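You operate a simulated robot arm through the tools that you are given. There is no shell and no other tool.

You run a simulated robot arm. Do the job below in one go: nothing can be reset, and whatever is moved stays where it is left.

## Task
Take the riser out and put it in the spares drawer.
Fine: supply off before the riser comes out; shut the drawer; the green earth plug goes in its holder last. Where these are worked on the way, their far stop is far enough and under half their travel is too little: spares drawer.
Where things are to end (x, y in the base frame): white-top riser within 60 mm of [670, -450].

The check looks at the end state, three seconds after you hand in, the way a careful person would. Anything else that was tipped, shoved, dropped, spilled or broken makes it a failure.

## Robot
A 7-joint arm with a three-finger gripper, fixed in place. Base frame: the origin is at the foot of the arm, x ahead of it, y to its left, z up; the work surface is at about z = 844. Units: mm, degrees, N and s.
Its first joint turns from -166.0 to 166.0 degrees. Payload 2.69 kg.
The TCP is the grasp point between the finger pads, 30 mm short of the fingertips. In the tool frame z runs along the fingers and y along their closing line. The gripper opens to 128 mm. The gripper's body begins 117 mm behind the TCP.
Orientation is told as [roll, pitch, yaw] about the base's x, y, z axes, in that order, counted from this pose: with the fingers straight down and closing along the base's y, the tool's x points along the base's -x, its y along +y and its z along -z.

## Interface
- The arm moves only by the tool jog_arm. Its argument "rows" is a list of rows, each an object (a shift or turn left out is 0, a gripper value left out holds the last) with "slide": the shift along the base's x, y, z in units of 50 mm (1.0 is 50 mm), a list of three; "dr": the turn, a rotation vector about the base's x, y, z in units of 5 degrees (1.0 is 5 degrees), a list of three. In form: [{"slide": [tx, ty, tz], "dr": [ax, ay, az]}, ...]. A call has 1 to 20 rows; each row shifts and turns the commanded pose from where the row before left it. "hand" is the opening, from 0 (shut) to 1 (fully open), set as the call begins (left out, the last holds). A call with a number of a shift or a turn outside -1 to 1 is refused whole. Rows are played at 5 a second. More than 50 mm and 8.6 degrees between two rows, or a gripper value outside its range, and nothing of the call is played. A pose out of reach is approached as far as the arm can. The call stops where the force on the tool passes 90 N (or 10 N more than at its start, if that is more) or the arm is blocked; 0.2 s more then pass. Each finger halts on what it meets, pressing with about 41 N; the grip force reading is that of the motor and also rises with nothing between the fingers. The clock runs only during rows and for 0.2 s after the last one: add rows that do not move to give the fingers time. It gives the time, the measured TCP pose, the force on the tool (base axes), the opening and the grip force at its end, in the units of the frame above (readings bear some noise), with the torque about the TCP (base axes, N m) and any sound that the robot's microphone picked up.
- Cameras (640 x 400 px; columns grow to the right, rows downward): "scene" is fixed at [221.8, 501.7, 1408.9]; the picture's right is [-0.92, -0.39, 0.00], its down [-0.16, 0.36, -0.92] and it looks along [0.36, -0.84, -0.40] (base axes); focal length 332 px, centre (320, 200). "wrist" rides on the gripper at [58, 54, -131] in the tool frame; the picture's right is [-0.68, 0.74, 0.00], its down [-0.62, -0.57, -0.55] and it looks along [-0.40, -0.37, 0.84] (tool axes); focal length 234 px, centre (320, 200). There is no depth. A picture from a camera that has moved, and an enlarged one, comes with that camera's place and axes in the base frame and with its lens.
- snapshot(camera): a new picture of that camera. No time passes.
- lift_body(by): slides the trunk up (or, below 0, down) by that many mm; the arm rides with it, the base frame stays. It gives what a move gives, with no picture.
- inspect(camera, box): a new picture of the part [left, top, right, bottom] of that camera's present view, enlarged. No time passes.
- finish_job(): hands the job in; it is judged then, once.

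Places have to be worked out from the pictures, the camera data and where the tool is seen. Open the gripper and draw the arm clear of the work before you hand the job in, unless the task says otherwise.

The tools are called after ">>>" as name(argument=value, ...) on one line, values as JSON. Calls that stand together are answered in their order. jog_arm: Moves the arm, as the interface text tells. Its arguments: {"type":"object","properties":{"rows":{"type":"array","items":{"type":"object","properties":{"slide":{"type":"array","items":{"type":"number"}},"dr":{"type":"array","items":{"type":"number"}}}}},"hand":{"type":"number"}},"required":["rows"]} The other tools are called the same way: lift_body (by) slides the trunk up or down; snapshot (camera) takes a picture; inspect (camera, box) takes an enlarged picture of a part of a camera's view; finish_job () hands the job in.

At the start:

```text
time_s: 0.0
tcp_pos: [598.5, -538.0, 1188.3]
tool_rot: [0.0, 0.0, 0.0]
contact_force: [0.1, -0.6, 0.5]
ft_torque: [0.03, 0.03, 0.01]
gripper_width: 127.8
finger_force: 0.1
trunk travel left (down, up): [-150.0, 200.0]
```

scene: 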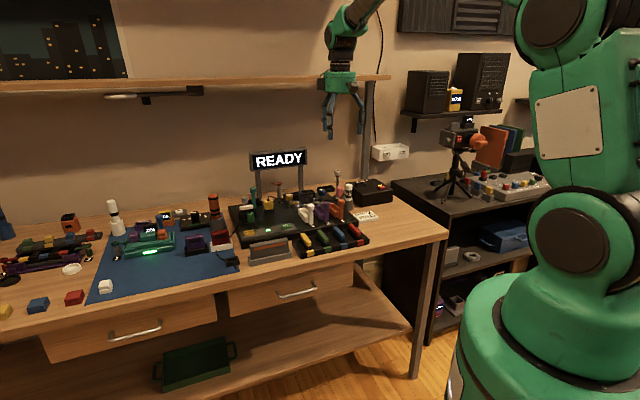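
wrist: 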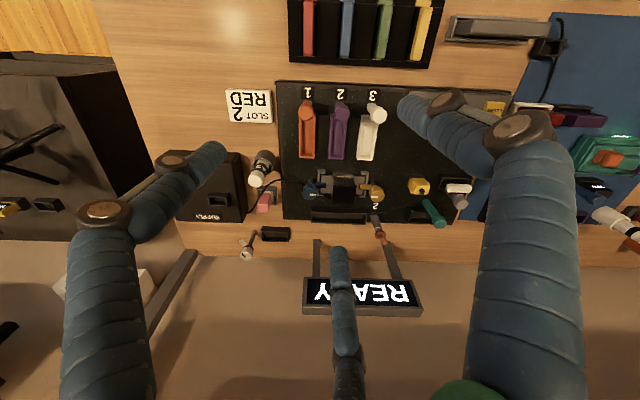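

I start by looking closer at the bench: the panel with the risers, the supply, the drawers.

>>> inspect(camera="scene", box=[220, 140, 400, 260])

>>> inspect(camera="wrist", box=[170, 60, 500, 270])

>>> inspect(camera="scene", box=[0, 180, 240, 340])

>>> inspect(camera="scene", box=[200, 220, 460, 400])

```text
3.33 times, centred on (310, 200) of scene
camera zoom: at [221.8, 501.7, 1408.9], right [-0.92, -0.39, 0.0], down [-0.16, 0.36, -0.92], along [0.36, -0.84, -0.4], focal length 1105 px, centre (353, 200)
```

zoom: 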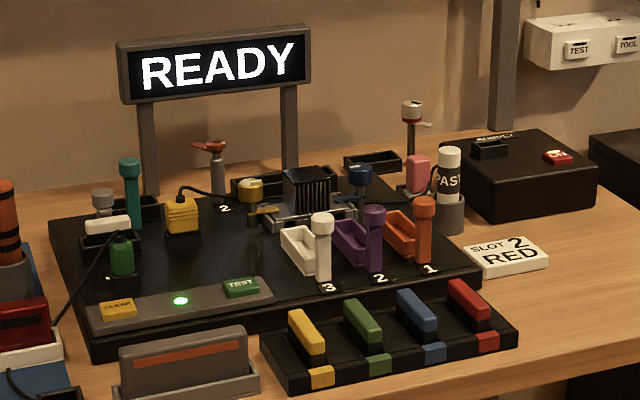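

```text
1.90 times, centred on (335, 165) of wrist
camera zoom: at [539.4, -485.0, 1319.8], right [0.68, 0.74, 0.0], down [0.62, -0.57, 0.55], along [0.4, -0.37, -0.84], focal length 446 px, centre (291, 267)
```

zoom: 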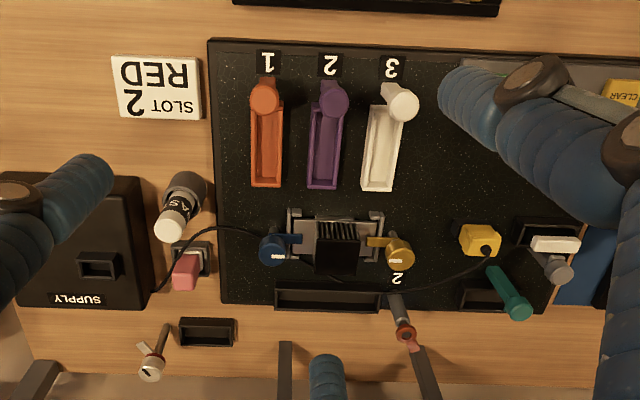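

```text
2.50 times, centred on (120, 260) of scene
camera zoom: at [221.8, 501.7, 1408.9], right [-0.92, -0.39, 0.0], down [-0.16, 0.36, -0.92], along [0.36, -0.84, -0.4], focal length 829 px, centre (820, 50)
```

zoom: 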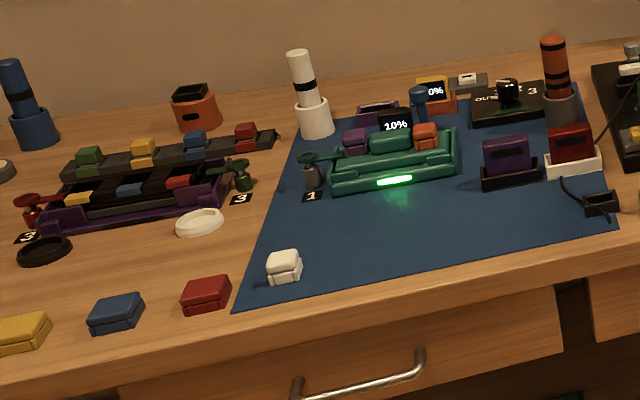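

```text
2.22 times, centred on (330, 310) of scene
camera zoom: at [221.8, 501.7, 1408.9], right [-0.92, -0.39, 0.0], down [-0.16, 0.36, -0.92], along [0.36, -0.84, -0.4], focal length 737 px, centre (298, -44)
```

zoom: 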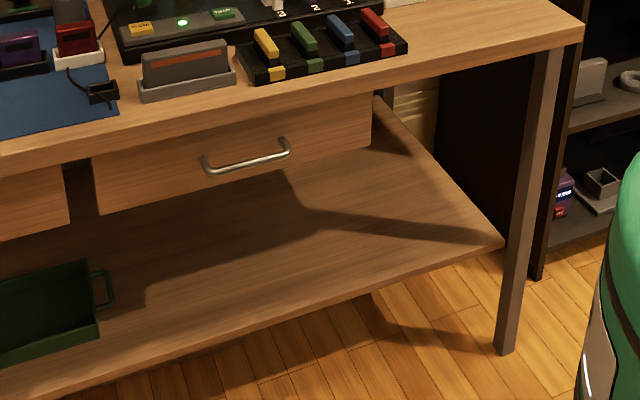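

I need finer views to identify the riser, the supply switch and the earth plug with its holder.

>>> inspect(camera="scene", box=[230, 180, 310, 230])

>>> inspect(camera="scene", box=[290, 165, 370, 215])

>>> inspect(camera="scene", box=[290, 205, 370, 255])

>>> inspect(camera="wrist", box=[180, 140, 300, 270])

>>> inspect(camera="wrist", box=[290, 80, 480, 240])

>>> inspect(camera="scene", box=[95, 180, 245, 280])

>>> inspect(camera="scene", box=[360, 40, 560, 240])

```text
8.00 times, centred on (270, 205) of scene
camera zoom: at [221.8, 501.7, 1408.9], right [-0.92, -0.39, 0.0], down [-0.16, 0.36, -0.92], along [0.36, -0.84, -0.4], focal length 2653 px, centre (720, 160)
```

zoom: 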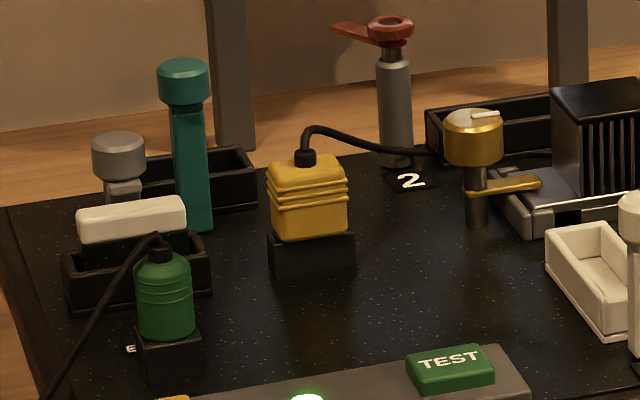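

```text
8.00 times, centred on (330, 190) of scene
camera zoom: at [221.8, 501.7, 1408.9], right [-0.92, -0.39, 0.0], down [-0.16, 0.36, -0.92], along [0.36, -0.84, -0.4], focal length 2653 px, centre (240, 280)
```

zoom: 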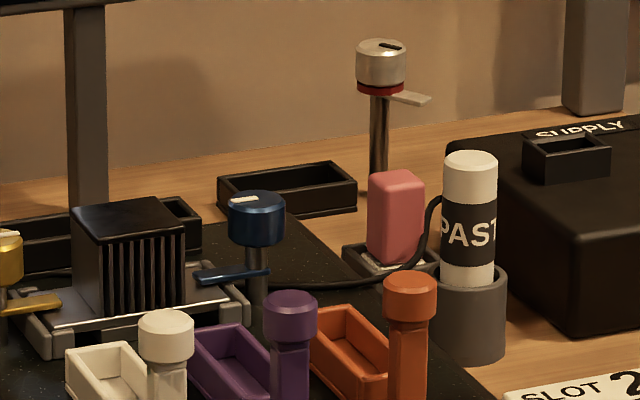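

```text
8.00 times, centred on (330, 230) of scene
camera zoom: at [221.8, 501.7, 1408.9], right [-0.92, -0.39, 0.0], down [-0.16, 0.36, -0.92], along [0.36, -0.84, -0.4], focal length 2653 px, centre (240, -40)
```

zoom: 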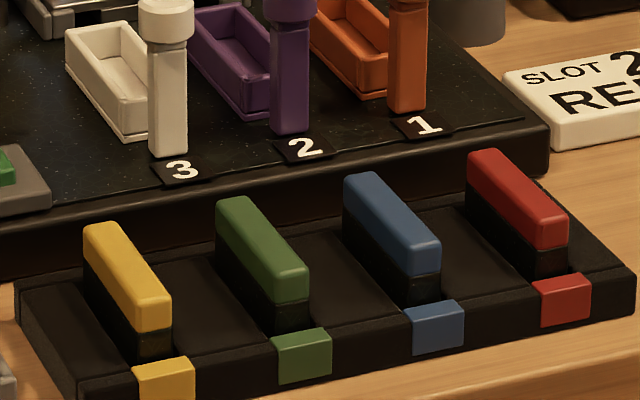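

```text
3.08 times, centred on (240, 205) of wrist
camera zoom: at [539.4, -485.0, 1319.8], right [0.68, 0.74, 0.0], down [0.62, -0.57, 0.55], along [0.4, -0.37, -0.84], focal length 720 px, centre (566, 185)
```

zoom: 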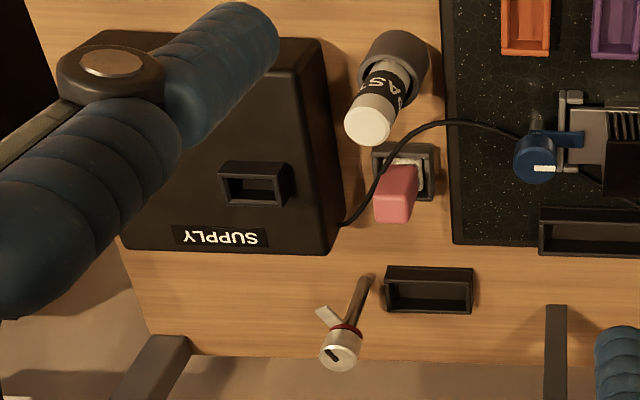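

```text
2.50 times, centred on (385, 160) of wrist
camera zoom: at [539.4, -485.0, 1319.8], right [0.68, 0.74, 0.0], down [0.62, -0.57, 0.55], along [0.4, -0.37, -0.84], focal length 585 px, centre (158, 300)
```

zoom: 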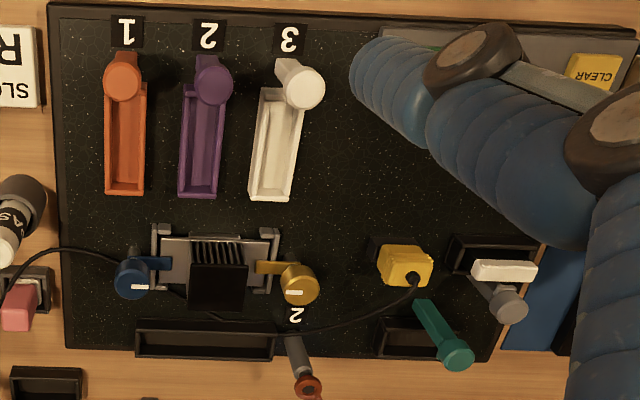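

```text
4.00 times, centred on (170, 230) of scene
camera zoom: at [221.8, 501.7, 1408.9], right [-0.92, -0.39, 0.0], down [-0.16, 0.36, -0.92], along [0.36, -0.84, -0.4], focal length 1326 px, centre (920, 80)
```

zoom: 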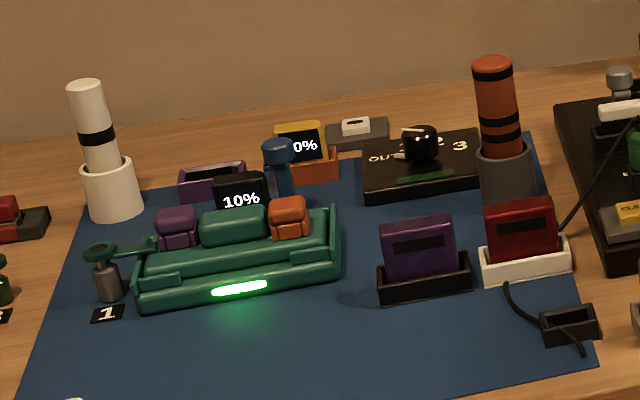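

```text
2.00 times, centred on (460, 140) of scene
camera zoom: at [221.8, 501.7, 1408.9], right [-0.92, -0.39, 0.0], down [-0.16, 0.36, -0.92], along [0.36, -0.84, -0.4], focal length 663 px, centre (40, 320)
```

zoom: 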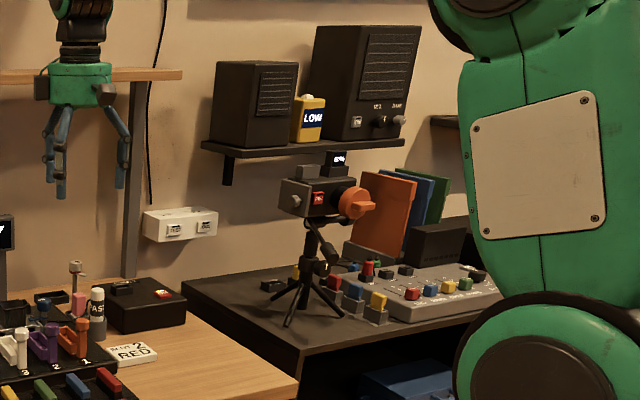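

I zoom on the supply's switch, the riser's slot and the earth plug, and the cable's clip on the mat.

>>> inspect(camera="scene", box=[350, 170, 410, 210])

>>> inspect(camera="scene", box=[232, 185, 264, 235])

>>> inspect(camera="scene", box=[210, 220, 290, 270])

>>> inspect(camera="wrist", box=[440, 130, 520, 230])

>>> inspect(camera="wrist", box=[480, 0, 640, 110])

>>> inspect(camera="scene", box=[180, 250, 380, 350])

```text
10.00 times, centred on (380, 190) of scene
camera zoom: at [221.8, 501.7, 1408.9], right [-0.92, -0.39, 0.0], down [-0.16, 0.36, -0.92], along [0.36, -0.84, -0.4], focal length 3316 px, centre (-280, 300)
```

zoom: 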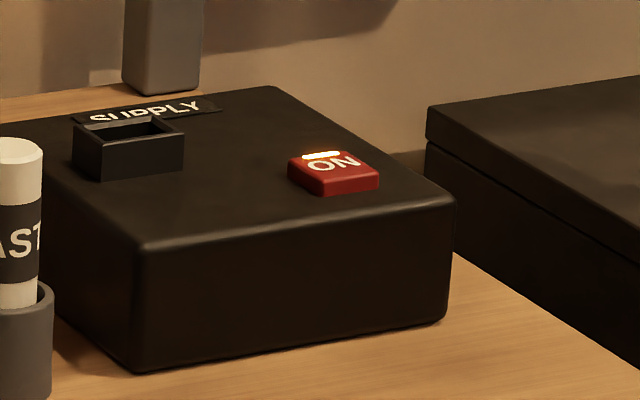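

```text
8.00 times, centred on (248, 210) of scene
camera zoom: at [221.8, 501.7, 1408.9], right [-0.92, -0.39, 0.0], down [-0.16, 0.36, -0.92], along [0.36, -0.84, -0.4], focal length 2653 px, centre (896, 120)
```

zoom: 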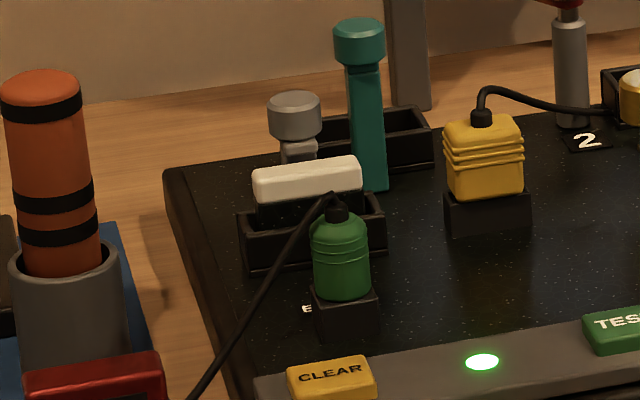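

```text
8.00 times, centred on (250, 245) of scene
camera zoom: at [221.8, 501.7, 1408.9], right [-0.92, -0.39, 0.0], down [-0.16, 0.36, -0.92], along [0.36, -0.84, -0.4], focal length 2653 px, centre (880, -160)
```

zoom: 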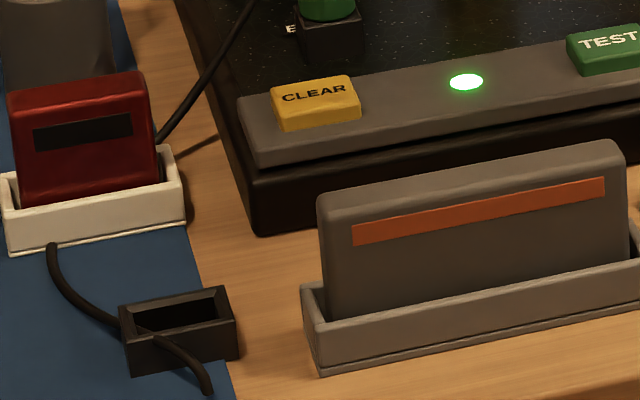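

```text
4.00 times, centred on (480, 180) of wrist
camera zoom: at [539.4, -485.0, 1319.8], right [0.68, 0.74, 0.0], down [0.62, -0.57, 0.55], along [0.4, -0.37, -0.84], focal length 937 px, centre (-320, 280)
```

zoom: 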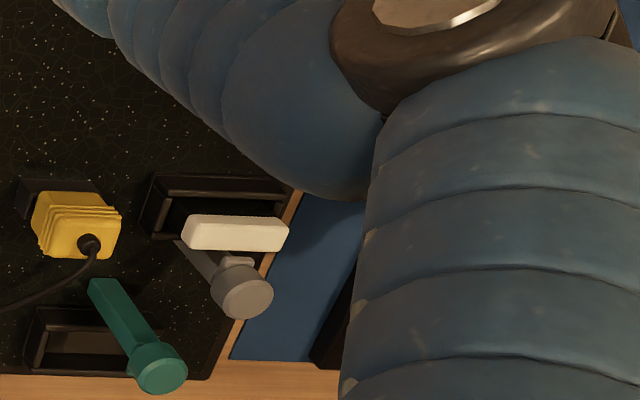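

```text
3.64 times, centred on (560, 55) of wrist
camera zoom: at [539.4, -485.0, 1319.8], right [0.68, 0.74, 0.0], down [0.62, -0.57, 0.55], along [0.4, -0.37, -0.84], focal length 852 px, centre (-553, 727)
```

zoom: 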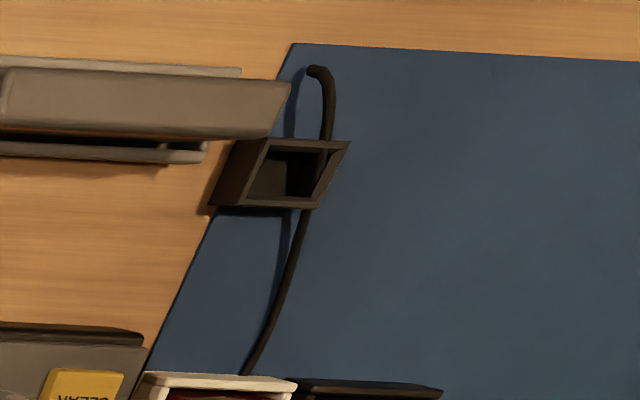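

```text
3.20 times, centred on (280, 300) of scene
camera zoom: at [221.8, 501.7, 1408.9], right [-0.92, -0.39, 0.0], down [-0.16, 0.36, -0.92], along [0.36, -0.84, -0.4], focal length 1061 px, centre (448, -120)
```

zoom: 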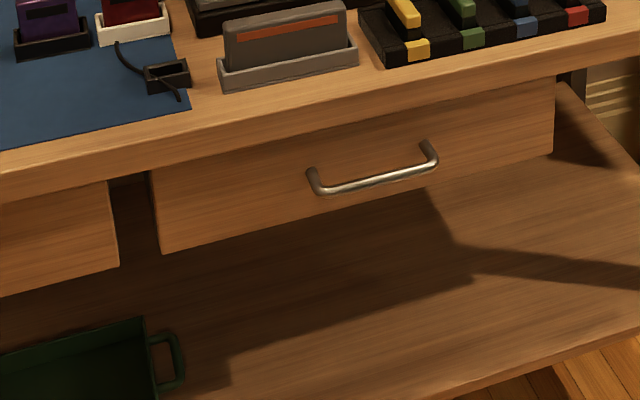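

The riser is the white-topped module in the black slot at about (918, -432, 892), with a grey latch behind it. The earth plug is the green one in front of it, and its holder is the small black box on the mat. The supply's red switch reads ON at about (497, -800). I move above the supply first, shut the fingers and turn the tool to the bench's axes.

>>> jog_arm(hand=0, rows=[{"slide": [-0.202, -0.524, -0.256], "dr": [0, 0, 0.948]}, {"slide": [-0.202, -0.524, -0.256], "dr": [0, 0, 0.948]}, {"slide": [-0.202, -0.524, -0.256], "dr": [0, 0, 0.948]}, {"slide": [-0.202, -0.524, -0.256], "dr": [0, 0, 0.948]}, {"slide": [-0.202, -0.524, -0.256], "dr": [0, 0, 0.948]}, {"slide": [-0.202, -0.524, -0.256], "dr": [0, 0, 0.948]}, {"slide": [-0.202, -0.524, -0.256], "dr": [0, 0, 0.948]}, {"slide": [-0.202, -0.524, -0.256], "dr": [0, 0, 0.948]}, {"slide": [-0.202, -0.524, -0.256], "dr": [0, 0, 0.948]}, {"slide": [-0.202, -0.524, -0.256], "dr": [0, 0, 0.948]}])

>>> snapshot(camera="wrist")

>>> snapshot(camera="scene")

```text
time_s: 2.2
tcp_pos: [497.7, -800.0, 1060.9]
tool_rot: [0.1, 0.0, 47.5]
contact_force: [1.1, 0.1, -0.2]
ft_torque: [0.01, 0.01, 0.03]
gripper_width: 1.9
finger_force: 31.2
trunk travel left (down, up): [-150.0, 200.0]
```

```text
taken
camera wrist: at [417.4, -807.7, 1192.0], right [-0.09, 1.0, 0.0], down [0.83, 0.07, 0.55], along [0.55, 0.05, -0.84], focal length 234 px, centre (320, 200)
```

wrist: 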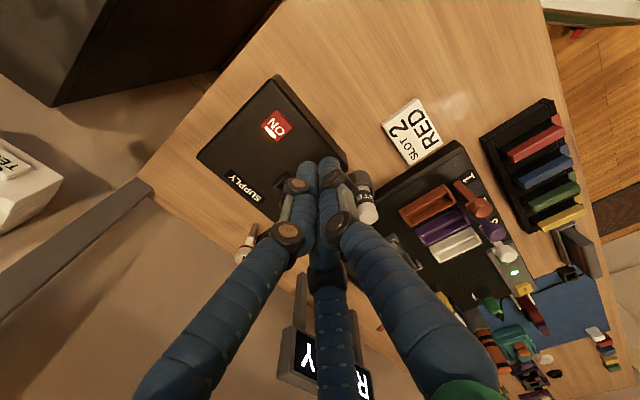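

```text
taken
```

scene: 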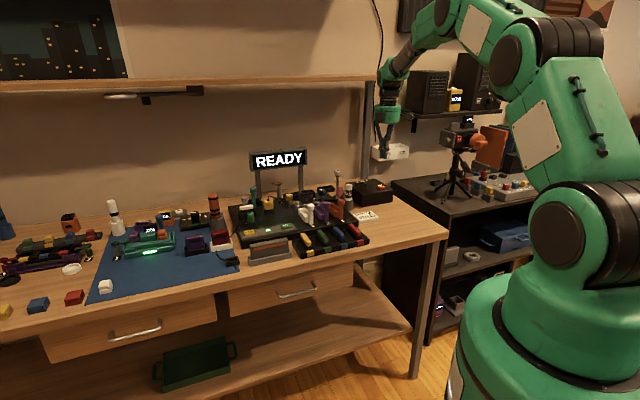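

The wrist view shows the switch clearly; I enlarge it to place it precisely.

>>> inspect(camera="wrist", box=[190, 70, 350, 220])

>>> inspect(camera="scene", box=[350, 100, 420, 215])

```text
2.67 times, centred on (270, 145) of wrist
camera zoom: at [417.4, -807.7, 1192.0], right [-0.09, 1.0, 0.0], down [0.83, 0.07, 0.55], along [0.55, 0.05, -0.84], focal length 624 px, centre (453, 347)
```

zoom: 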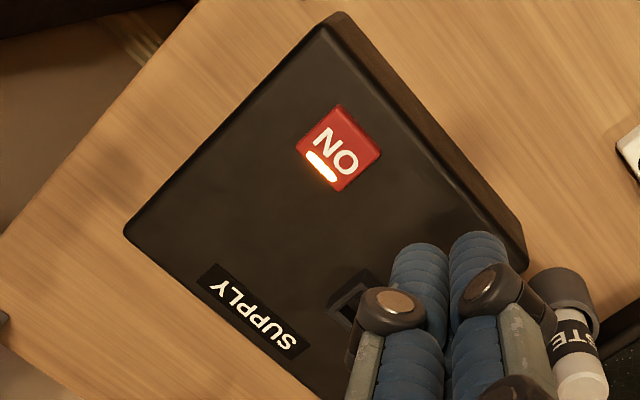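

```text
3.48 times, centred on (385, 158) of scene
camera zoom: at [221.8, 501.7, 1408.9], right [-0.92, -0.39, 0.0], down [-0.16, 0.36, -0.92], along [0.36, -0.84, -0.4], focal length 1153 px, centre (94, 348)
```

zoom: 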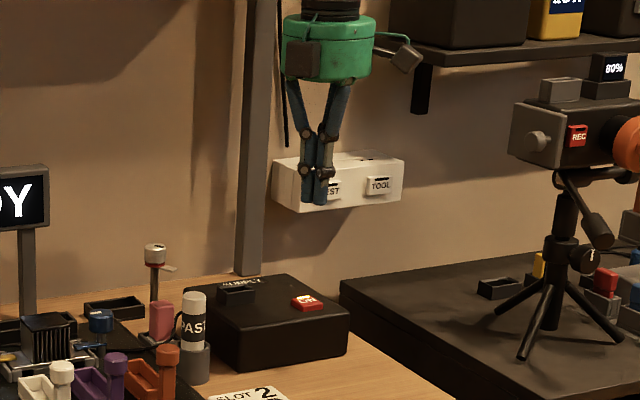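

The three views agree on a button at about (506, -857, 883), which puts the desk itself nearer z = 818 than 844. I go above it with the fingers shut and see whether the arm reaches there with the tool upright.

>>> jog_arm(hand=0, rows=[{"slide": [0.055, -0.377, -0.673]}, {"slide": [0.055, -0.377, -0.673]}, {"slide": [0.055, -0.377, -0.673]}])

>>> snapshot(camera="wrist")

>>> inspect(camera="scene", box=[340, 100, 420, 215])

```text
time_s: 3.0
tcp_pos: [505.9, -856.9, 960.4]
tool_rot: [-0.1, 0.0, 47.3]
contact_force: [0.6, -0.4, -0.1]
ft_torque: [0.0, 0.0, -0.04]
gripper_width: 2.1
finger_force: 32.0
trunk travel left (down, up): [-150.0, 200.0]
```

```text
taken
camera wrist: at [425.3, -862.8, 1091.7], right [-0.08, 1.0, 0.0], down [0.83, 0.07, 0.55], along [0.55, 0.05, -0.84], focal length 234 px, centre (320, 200)
```

wrist: 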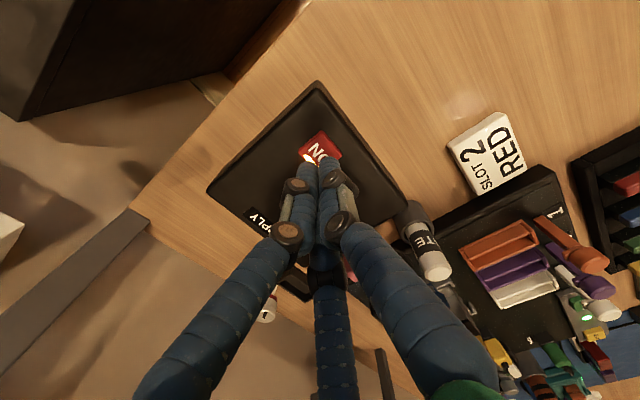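

```text
3.48 times, centred on (380, 158) of scene
camera zoom: at [221.8, 501.7, 1408.9], right [-0.92, -0.39, 0.0], down [-0.16, 0.36, -0.92], along [0.36, -0.84, -0.4], focal length 1153 px, centre (111, 348)
```

zoom: 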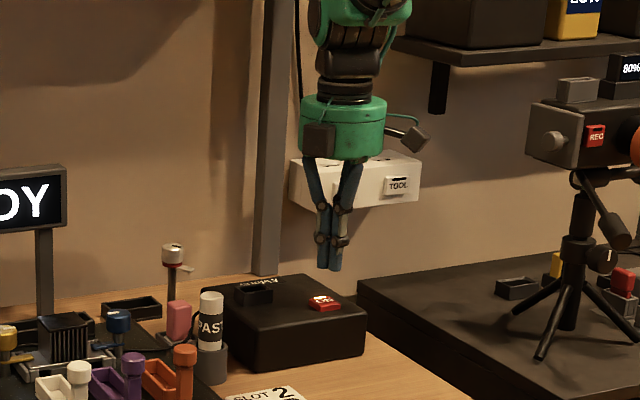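

The arm reaches upright here, and the button lies right below the tips (tip at z about 930, button near 883). I lower in steps and watch the force.

>>> jog_arm(hand=0, rows=[{"slide": [0.04, 0.0, -0.4]}, {"slide": [0.0, 0.0, -0.4]}, {"slide": [0, 0, 0]}])

>>> inspect(camera="wrist", box=[240, 90, 400, 220])

>>> inspect(camera="scene", box=[350, 160, 410, 210])

```text
time_s: 3.8
tcp_pos: [507.1, -856.2, 920.2]
tool_rot: [0.1, 0.0, 47.4]
contact_force: [-0.1, -0.4, 0.0]
ft_torque: [0.04, 0.01, 0.0]
gripper_width: 2.1
finger_force: 31.3
trunk travel left (down, up): [-150.0, 200.0]
```

```text
3.08 times, centred on (320, 155) of wrist
camera zoom: at [426.6, -863.2, 1051.9], right [-0.08, 1.0, 0.0], down [0.83, 0.07, 0.55], along [0.55, 0.05, -0.84], focal length 720 px, centre (320, 338)
```

zoom: 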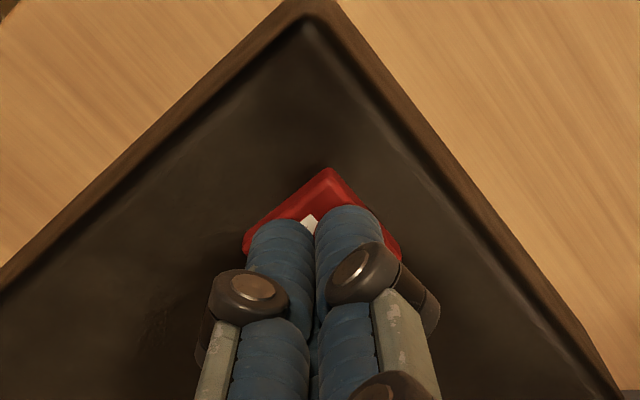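

```text
8.00 times, centred on (380, 185) of scene
camera zoom: at [221.8, 501.7, 1408.9], right [-0.92, -0.39, 0.0], down [-0.16, 0.36, -0.92], along [0.36, -0.84, -0.4], focal length 2653 px, centre (-160, 320)
```

zoom: 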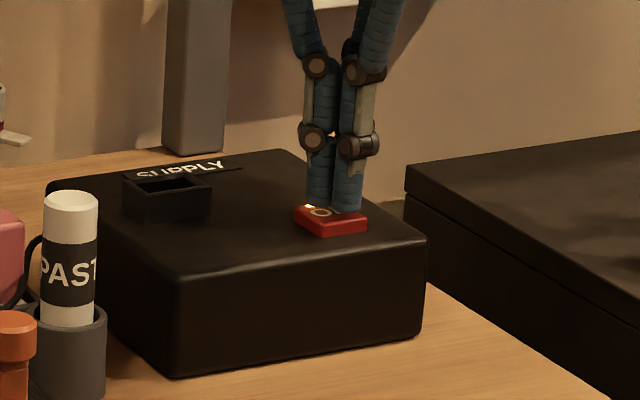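

The tips are just above the button's middle. I press down in small steps.

>>> jog_arm(rows=[{"slide": [0, 0, -0.08]}, {"slide": [0, 0, -0.06]}, {"slide": [0, 0, 0]}])

>>> inspect(camera="scene", box=[350, 160, 410, 210])

```text
time_s: 4.6
tcp_pos: [508.5, -856.8, 913.3]
tool_rot: [0.0, 0.0, 47.5]
contact_force: [-0.5, -0.2, 1.4]
ft_torque: [-0.02, -0.02, 0.0]
gripper_width: 6.1
finger_force: 31.6
trunk travel left (down, up): [-150.0, 200.0]
heard: click
```

```text
8.00 times, centred on (380, 185) of scene
camera zoom: at [221.8, 501.7, 1408.9], right [-0.92, -0.39, 0.0], down [-0.16, 0.36, -0.92], along [0.36, -0.84, -0.4], focal length 2653 px, centre (-160, 320)
```

zoom: 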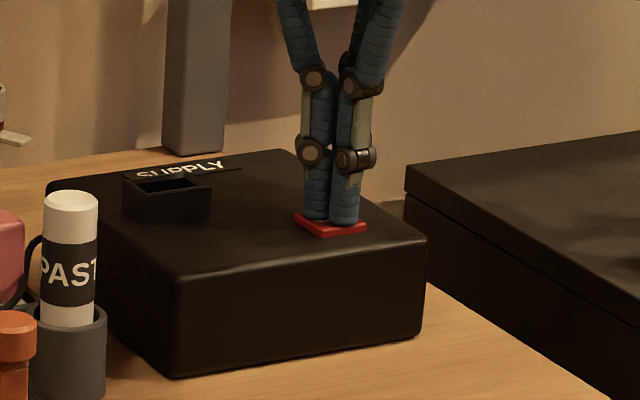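

A click was heard and the lamp seems dark. I lift straight up and read the switch and the rest of the bench.

>>> jog_arm(rows=[{"slide": [0, 0, 0.6]}, {"slide": [0, 0, 0.9]}, {"slide": [0, 0, 0.9]}, {"slide": [0, 0, 0.9]}])

>>> inspect(camera="scene", box=[350, 160, 410, 210])

>>> inspect(camera="wrist", box=[190, 70, 350, 220])

>>> inspect(camera="scene", box=[220, 140, 400, 260])

```text
time_s: 5.6
tcp_pos: [508.3, -855.7, 1076.8]
tool_rot: [0.1, 0.0, 47.5]
contact_force: [0.4, -0.5, 0.2]
ft_torque: [-0.01, -0.02, -0.02]
gripper_width: 2.3
finger_force: 31.1
trunk travel left (down, up): [-150.0, 200.0]
```

```text
8.00 times, centred on (380, 185) of scene
camera zoom: at [221.8, 501.7, 1408.9], right [-0.92, -0.39, 0.0], down [-0.16, 0.36, -0.92], along [0.36, -0.84, -0.4], focal length 2653 px, centre (-160, 320)
```

zoom: 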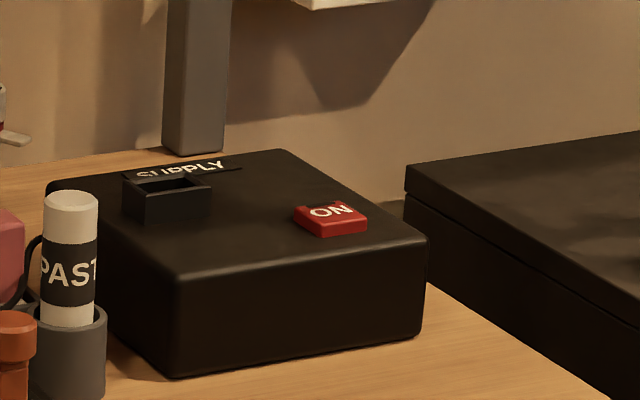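

```text
2.67 times, centred on (270, 145) of wrist
camera zoom: at [428.7, -862.7, 1208.0], right [-0.08, 1.0, 0.0], down [0.83, 0.07, 0.55], along [0.55, 0.05, -0.84], focal length 624 px, centre (453, 347)
```

zoom: 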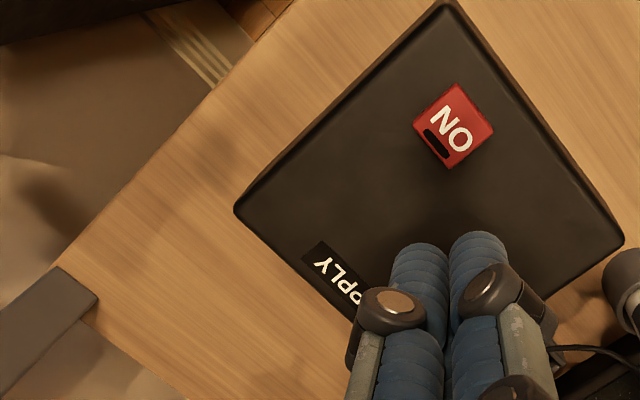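

```text
3.33 times, centred on (310, 200) of scene
camera zoom: at [221.8, 501.7, 1408.9], right [-0.92, -0.39, 0.0], down [-0.16, 0.36, -0.92], along [0.36, -0.84, -0.4], focal length 1105 px, centre (353, 200)
```

zoom: 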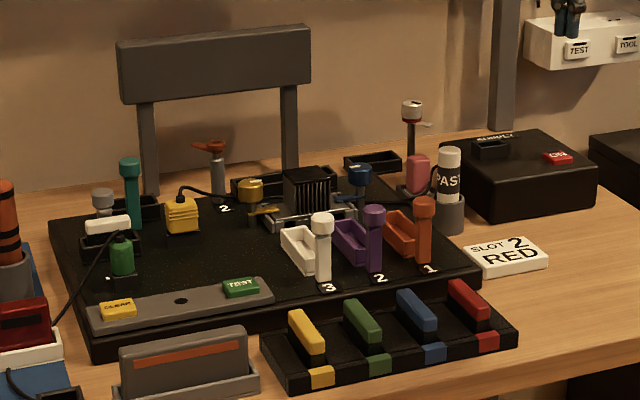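

Supply is off: lamp dark, display and board lamp dark. Next I open the spares drawer, so I move to the bench's front, where the wrist camera can look at the drawer's handle.

>>> jog_arm(hand=0, rows=[{"slide": [-0.02, 0.899, -0.1]}, {"slide": [-0.02, 0.899, -0.1]}, {"slide": [-0.02, 0.899, -0.1]}, {"slide": [-0.02, 0.899, -0.1]}, {"slide": [-0.02, 0.899, -0.1]}, {"slide": [-0.02, 0.899, -0.1]}, {"slide": [-0.02, 0.899, -0.1]}, {"slide": [-0.02, 0.899, -0.1]}, {"slide": [-0.02, 0.899, -0.1]}, {"slide": [-0.02, 0.899, -0.1]}, {"slide": [-0.02, 0.899, -0.2]}, {"slide": [-0.02, 0.899, -0.3]}, {"slide": [-0.02, 0.899, -0.4]}, {"slide": [-0.02, 0.899, -0.4]}])

>>> snapshot(camera="wrist")

>>> snapshot(camera="scene")

```text
time_s: 8.6
tcp_pos: [494.7, -229.2, 962.2]
tool_rot: [-0.1, 0.0, 47.3]
contact_force: [0.0, 0.7, -1.1]
ft_torque: [0.05, -0.01, -0.01]
gripper_width: 2.2
finger_force: 31.3
trunk travel left (down, up): [-150.0, 200.0]
```

```text
taken
camera wrist: at [413.8, -234.6, 1093.2], right [-0.08, 1.0, 0.0], down [0.83, 0.07, 0.55], along [0.55, 0.05, -0.84], focal length 234 px, centre (320, 200)
```

wrist: 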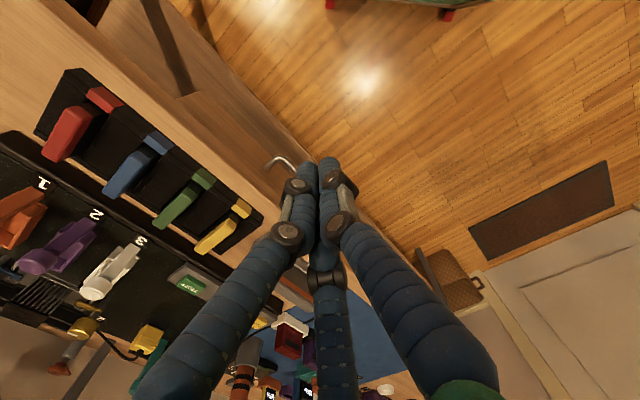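

```text
taken
```

scene: 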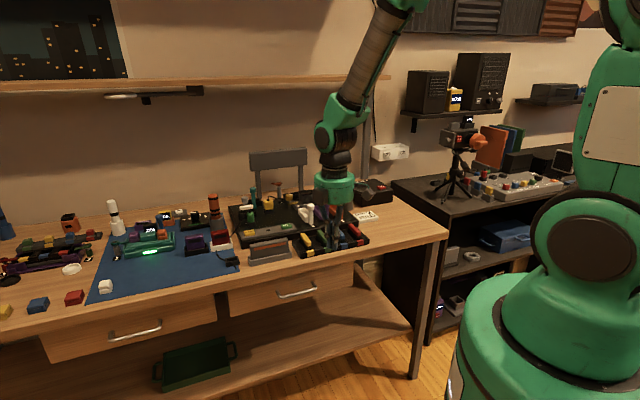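

The handle's right end peeks out next to the fingers; I enlarge that part.

>>> inspect(camera="wrist", box=[220, 100, 380, 220])

>>> inspect(camera="wrist", box=[0, 0, 320, 300])

```text
3.33 times, centred on (300, 160) of wrist
camera zoom: at [413.8, -234.6, 1093.2], right [-0.08, 1.0, 0.0], down [0.83, 0.07, 0.55], along [0.55, 0.05, -0.84], focal length 781 px, centre (387, 333)
```

zoom: 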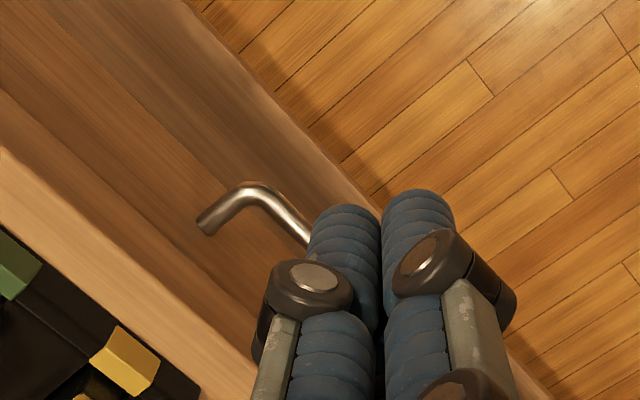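

```text
1.33 times, centred on (160, 150) of wrist
camera zoom: at [413.8, -234.6, 1093.2], right [-0.08, 1.0, 0.0], down [0.83, 0.07, 0.55], along [0.55, 0.05, -0.84], focal length 312 px, centre (533, 267)
```

zoom: 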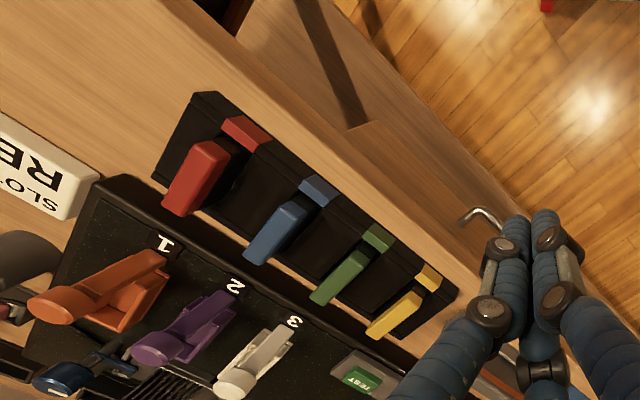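

I shift the tool to the left so that the handle stands clear of the fingers in the wrist view.

>>> jog_arm(rows=[{"slide": [-0.3, 0.8, -0.3]}, {"slide": [-0.3, 0.8, -0.3]}, {"slide": [-0.3, 0.8, -0.3]}])

>>> snapshot(camera="wrist")

```text
time_s: 9.4
tcp_pos: [452.3, -106.9, 917.2]
tool_rot: [-0.1, 0.0, 47.4]
contact_force: [0.3, -0.5, -1.1]
ft_torque: [0.01, 0.04, -0.02]
gripper_width: 2.3
finger_force: 31.6
trunk travel left (down, up): [-150.0, 200.0]
```

```text
taken
camera wrist: at [372.3, -113.3, 1048.1], right [-0.08, 1.0, 0.0], down [0.83, 0.07, 0.55], along [0.55, 0.05, -0.84], focal length 234 px, centre (320, 200)
```

wrist: 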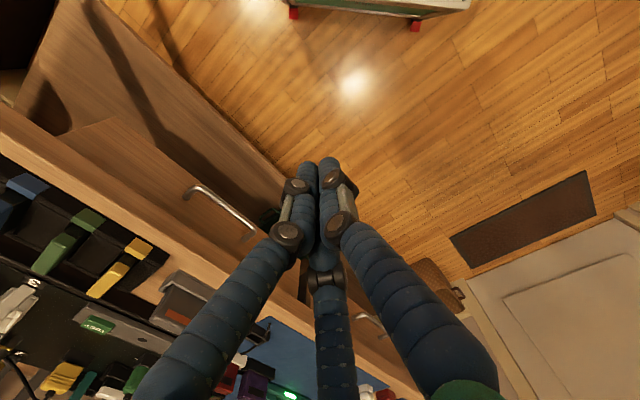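

>>> inspect(camera="wrist", box=[60, 90, 300, 290])

>>> inspect(camera="scene", box=[220, 240, 370, 330])

```text
2.00 times, centred on (180, 190) of wrist
camera zoom: at [372.3, -113.3, 1048.1], right [-0.08, 1.0, 0.0], down [0.83, 0.07, 0.55], along [0.55, 0.05, -0.84], focal length 468 px, centre (600, 220)
```

zoom: 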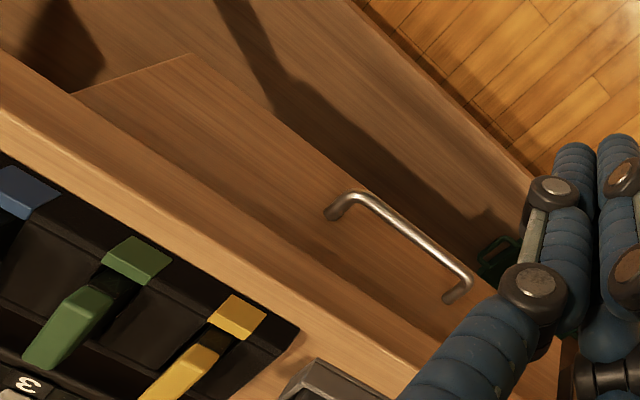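

```text
4.27 times, centred on (295, 285) of scene
camera zoom: at [221.8, 501.7, 1408.9], right [-0.92, -0.39, 0.0], down [-0.16, 0.36, -0.92], along [0.36, -0.84, -0.4], focal length 1415 px, centre (427, -163)
```

zoom: 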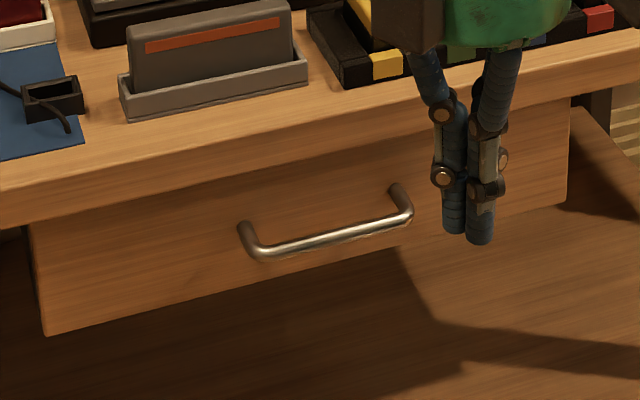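

I have the bar of the handle at about z = 733 around (612, -242). I check the bench top's edge and thickness above it before planning the approach.

>>> inspect(camera="scene", box=[255, 245, 315, 305])

>>> inspect(camera="wrist", box=[130, 140, 280, 260])

>>> inspect(camera="wrist", box=[0, 80, 200, 240])

```text
6.67 times, centred on (285, 275) of scene
camera zoom: at [221.8, 501.7, 1408.9], right [-0.92, -0.39, 0.0], down [-0.16, 0.36, -0.92], along [0.36, -0.84, -0.4], focal length 2210 px, centre (553, -300)
```

zoom: 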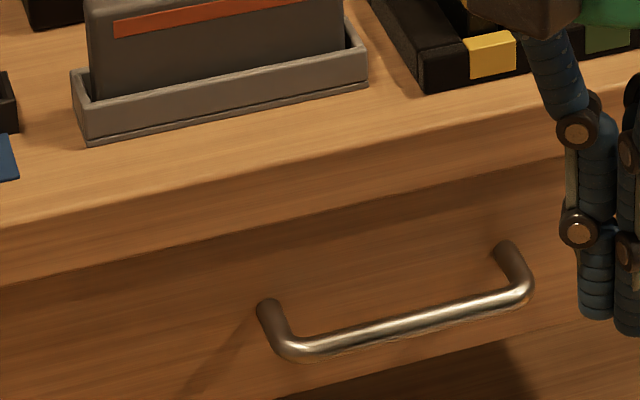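

```text
3.33 times, centred on (205, 200) of wrist
camera zoom: at [372.3, -113.3, 1048.1], right [-0.08, 1.0, 0.0], down [0.83, 0.07, 0.55], along [0.55, 0.05, -0.84], focal length 781 px, centre (703, 200)
```

zoom: 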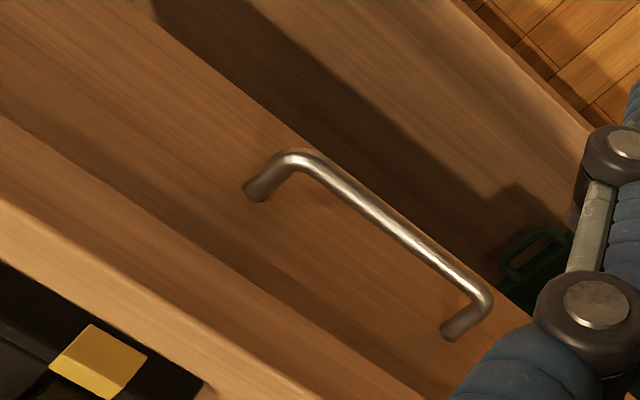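

```text
2.50 times, centred on (100, 160) of wrist
camera zoom: at [372.3, -113.3, 1048.1], right [-0.08, 1.0, 0.0], down [0.83, 0.07, 0.55], along [0.55, 0.05, -0.84], focal length 585 px, centre (870, 300)
```

zoom: 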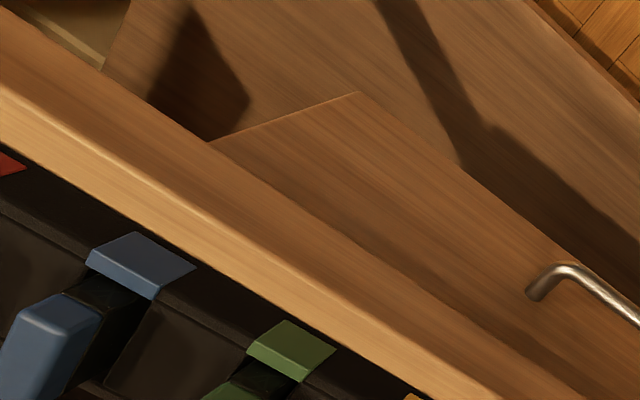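

Bench edge runs at about 45.7°, its front at n ≈ 625 (along [0.716, -0.698]), underside at z ≈ 784, handle bar near n ≈ 608, z ≈ 729. I tilt the tool 50° so that the fingers point under the bench edge, still well clear in front of it.

>>> jog_arm(hand=0.35, rows=[{"slide": [0, 0, -0.1], "dr": [-0.698, -0.716, -0.17]}, {"slide": [0, 0, -0.1], "dr": [-0.698, -0.716, -0.17]}, {"slide": [0, 0, -0.1], "dr": [-0.698, -0.716, 0]}, {"slide": [0, 0, -0.1], "dr": [-0.698, -0.716, 0]}, {"slide": [0, 0, -0.1], "dr": [-0.698, -0.716, 0]}, {"slide": [0, 0, -0.1], "dr": [-0.698, -0.716, 0]}, {"slide": [0, 0, -0.1], "dr": [-0.698, -0.716, 0]}, {"slide": [0, 0, -0.1], "dr": [-0.698, -0.716, 0]}, {"slide": [0, 0, -0.1], "dr": [-0.698, -0.716, 0]}, {"slide": [0, 0, -0.1], "dr": [-0.698, -0.716, 0]}, {"slide": [0, 0, 0]}])

>>> snapshot(camera="wrist")

>>> snapshot(camera="scene")

```text
time_s: 11.8
tcp_pos: [449.2, -107.4, 867.2]
tool_rot: [-50.0, 0.1, 45.6]
contact_force: [0.0, -0.3, -0.5]
ft_torque: [0.01, -0.01, -0.02]
gripper_width: 45.0
finger_force: 0.0
trunk travel left (down, up): [-150.0, 200.0]
```

```text
taken
camera wrist: at [310.5, -55.0, 910.5], right [0.13, 0.81, -0.57], down [0.39, 0.48, 0.79], along [0.91, -0.33, -0.25], focal length 234 px, centre (320, 200)
```

wrist: 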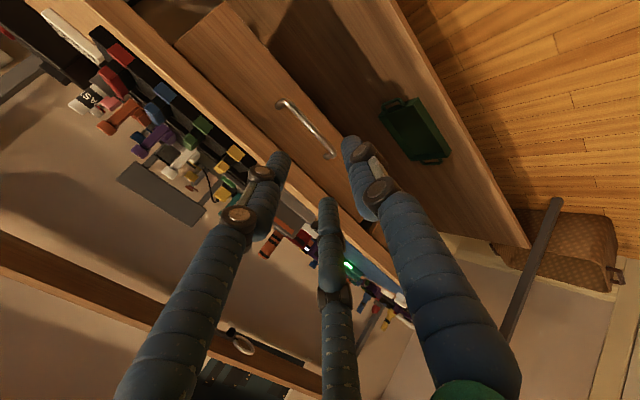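

```text
taken
```

scene: 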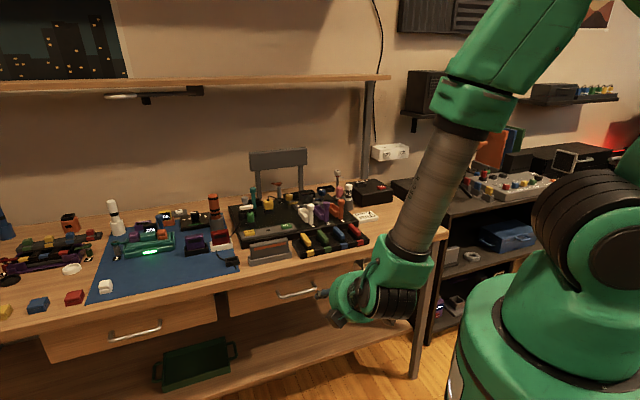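

The tilted pose is held well and the handle is in plain view. I enlarge it to triangulate the bar.

>>> inspect(camera="wrist", box=[240, 60, 380, 200])

>>> inspect(camera="scene", box=[255, 245, 355, 335])

```text
2.86 times, centred on (310, 130) of wrist
camera zoom: at [310.5, -55.0, 910.5], right [0.13, 0.81, -0.57], down [0.39, 0.48, 0.79], along [0.91, -0.33, -0.25], focal length 669 px, centre (349, 400)
```

zoom: 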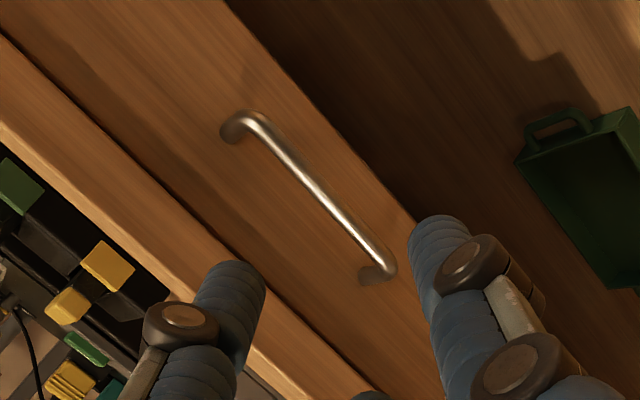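

```text
4.44 times, centred on (305, 290) of scene
camera zoom: at [221.8, 501.7, 1408.9], right [-0.92, -0.39, 0.0], down [-0.16, 0.36, -0.92], along [0.36, -0.84, -0.4], focal length 1474 px, centre (387, -200)
```

zoom: 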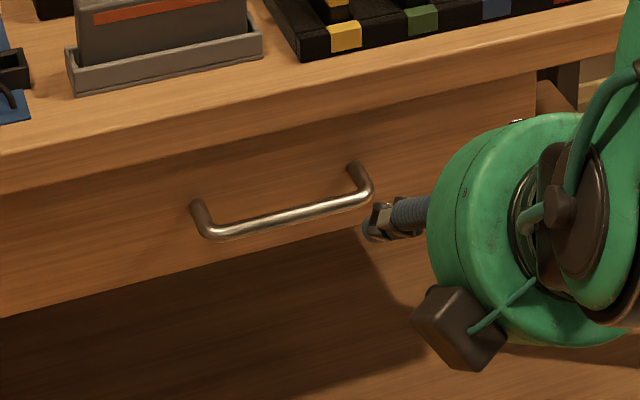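

The bar triangulates to about (620, -253, 722), drawer front some 36 mm behind it. I go to a point about 95 mm short of it along the tool's axis, with the fingers at about 36 mm.

>>> jog_arm(hand=0.29, rows=[{"slide": [0.59, -0.47, -0.421]}, {"slide": [0.59, -0.47, -0.421]}, {"slide": [0.59, -0.47, -0.421]}, {"slide": [0.59, -0.47, -0.421]}])

>>> snapshot(camera="wrist")

>>> inspect(camera="scene", box=[235, 225, 355, 335])

```text
time_s: 12.8
tcp_pos: [566.2, -199.6, 783.9]
tool_rot: [-50.0, 0.2, 45.5]
contact_force: [0.1, -0.3, 0.6]
ft_torque: [-0.01, -0.01, 0.0]
gripper_width: 37.2
finger_force: 0.2
trunk travel left (down, up): [-150.0, 200.0]
```

```text
taken
camera wrist: at [427.6, -148.4, 827.0], right [0.13, 0.81, -0.57], down [0.39, 0.48, 0.78], along [0.91, -0.33, -0.25], focal length 234 px, centre (320, 200)
```

wrist: 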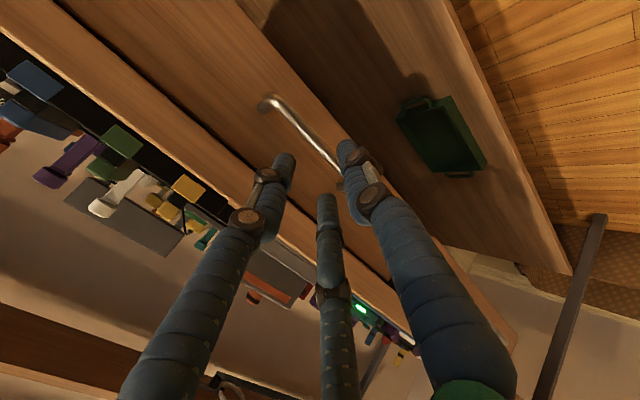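

```text
3.64 times, centred on (295, 280) of scene
camera zoom: at [221.8, 501.7, 1408.9], right [-0.92, -0.39, 0.0], down [-0.16, 0.36, -0.92], along [0.36, -0.84, -0.4], focal length 1206 px, centre (411, -91)
```

zoom: 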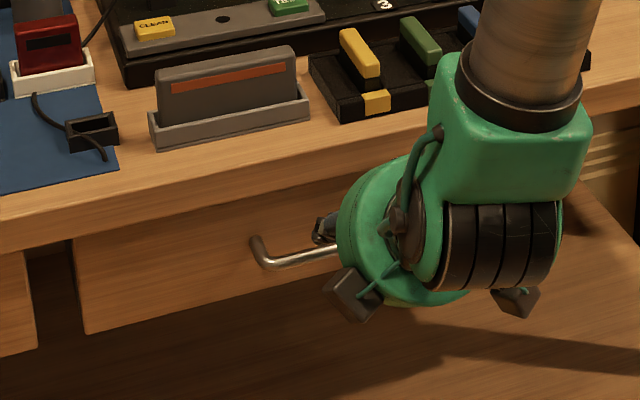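

Before closing in I look at the gripper itself and at the bar's place between the fingers.

>>> inspect(camera="wrist", box=[230, 80, 410, 260])

>>> inspect(camera="scene", box=[295, 265, 355, 325])

```text
2.22 times, centred on (320, 170) of wrist
camera zoom: at [427.6, -148.4, 827.0], right [0.13, 0.81, -0.57], down [0.39, 0.48, 0.78], along [0.91, -0.33, -0.25], focal length 520 px, centre (320, 267)
```

zoom: 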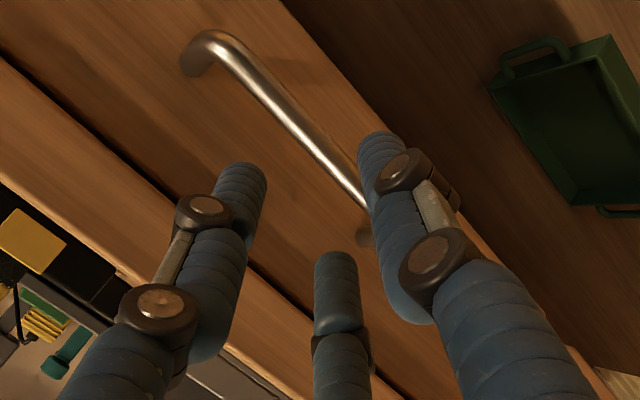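

```text
6.67 times, centred on (325, 295) of scene
camera zoom: at [221.8, 501.7, 1408.9], right [-0.92, -0.39, 0.0], down [-0.16, 0.36, -0.92], along [0.36, -0.84, -0.4], focal length 2210 px, centre (287, -433)
```

zoom: 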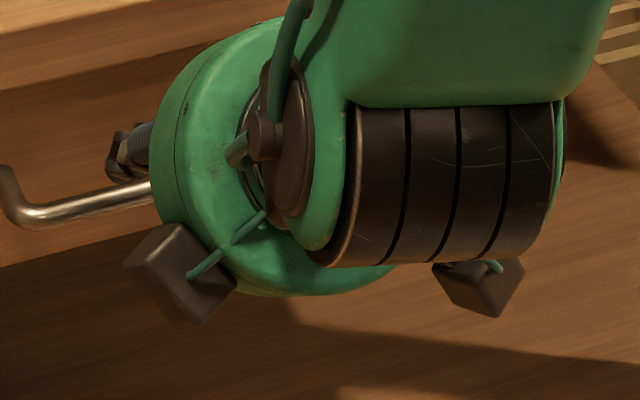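

The bar lies on the tool's axis within about 5 mm. I close in 60 mm along the axis, nudged slightly up, and look again.

>>> jog_arm(hand=0.29, rows=[{"slide": [0.229, -0.223, -0.242]}, {"slide": [0.229, -0.223, -0.242]}, {"slide": [0.229, -0.223, -0.242]}])

>>> inspect(camera="wrist", box=[230, 80, 410, 260])

>>> inspect(camera="scene", box=[255, 245, 345, 315])

```text
time_s: 13.6
tcp_pos: [601.3, -236.0, 746.2]
tool_rot: [-50.0, 0.1, 45.7]
contact_force: [-0.7, 0.6, 0.5]
ft_torque: [-0.03, 0.0, -0.02]
gripper_width: 37.1
finger_force: 0.0
trunk travel left (down, up): [-150.0, 200.0]
```

```text
2.22 times, centred on (320, 170) of wrist
camera zoom: at [463.9, -183.0, 790.1], right [0.13, 0.81, -0.56], down [0.39, 0.48, 0.79], along [0.91, -0.33, -0.25], focal length 520 px, centre (320, 267)
```

zoom: 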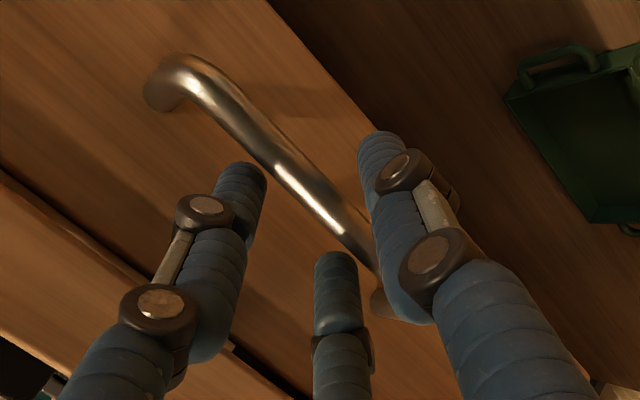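

```text
5.71 times, centred on (300, 280) of scene
camera zoom: at [221.8, 501.7, 1408.9], right [-0.92, -0.39, 0.0], down [-0.16, 0.36, -0.92], along [0.36, -0.84, -0.4], focal length 1895 px, centre (434, -257)
```

zoom: 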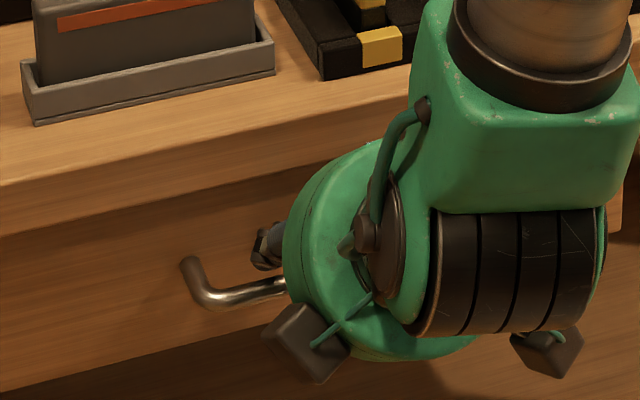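

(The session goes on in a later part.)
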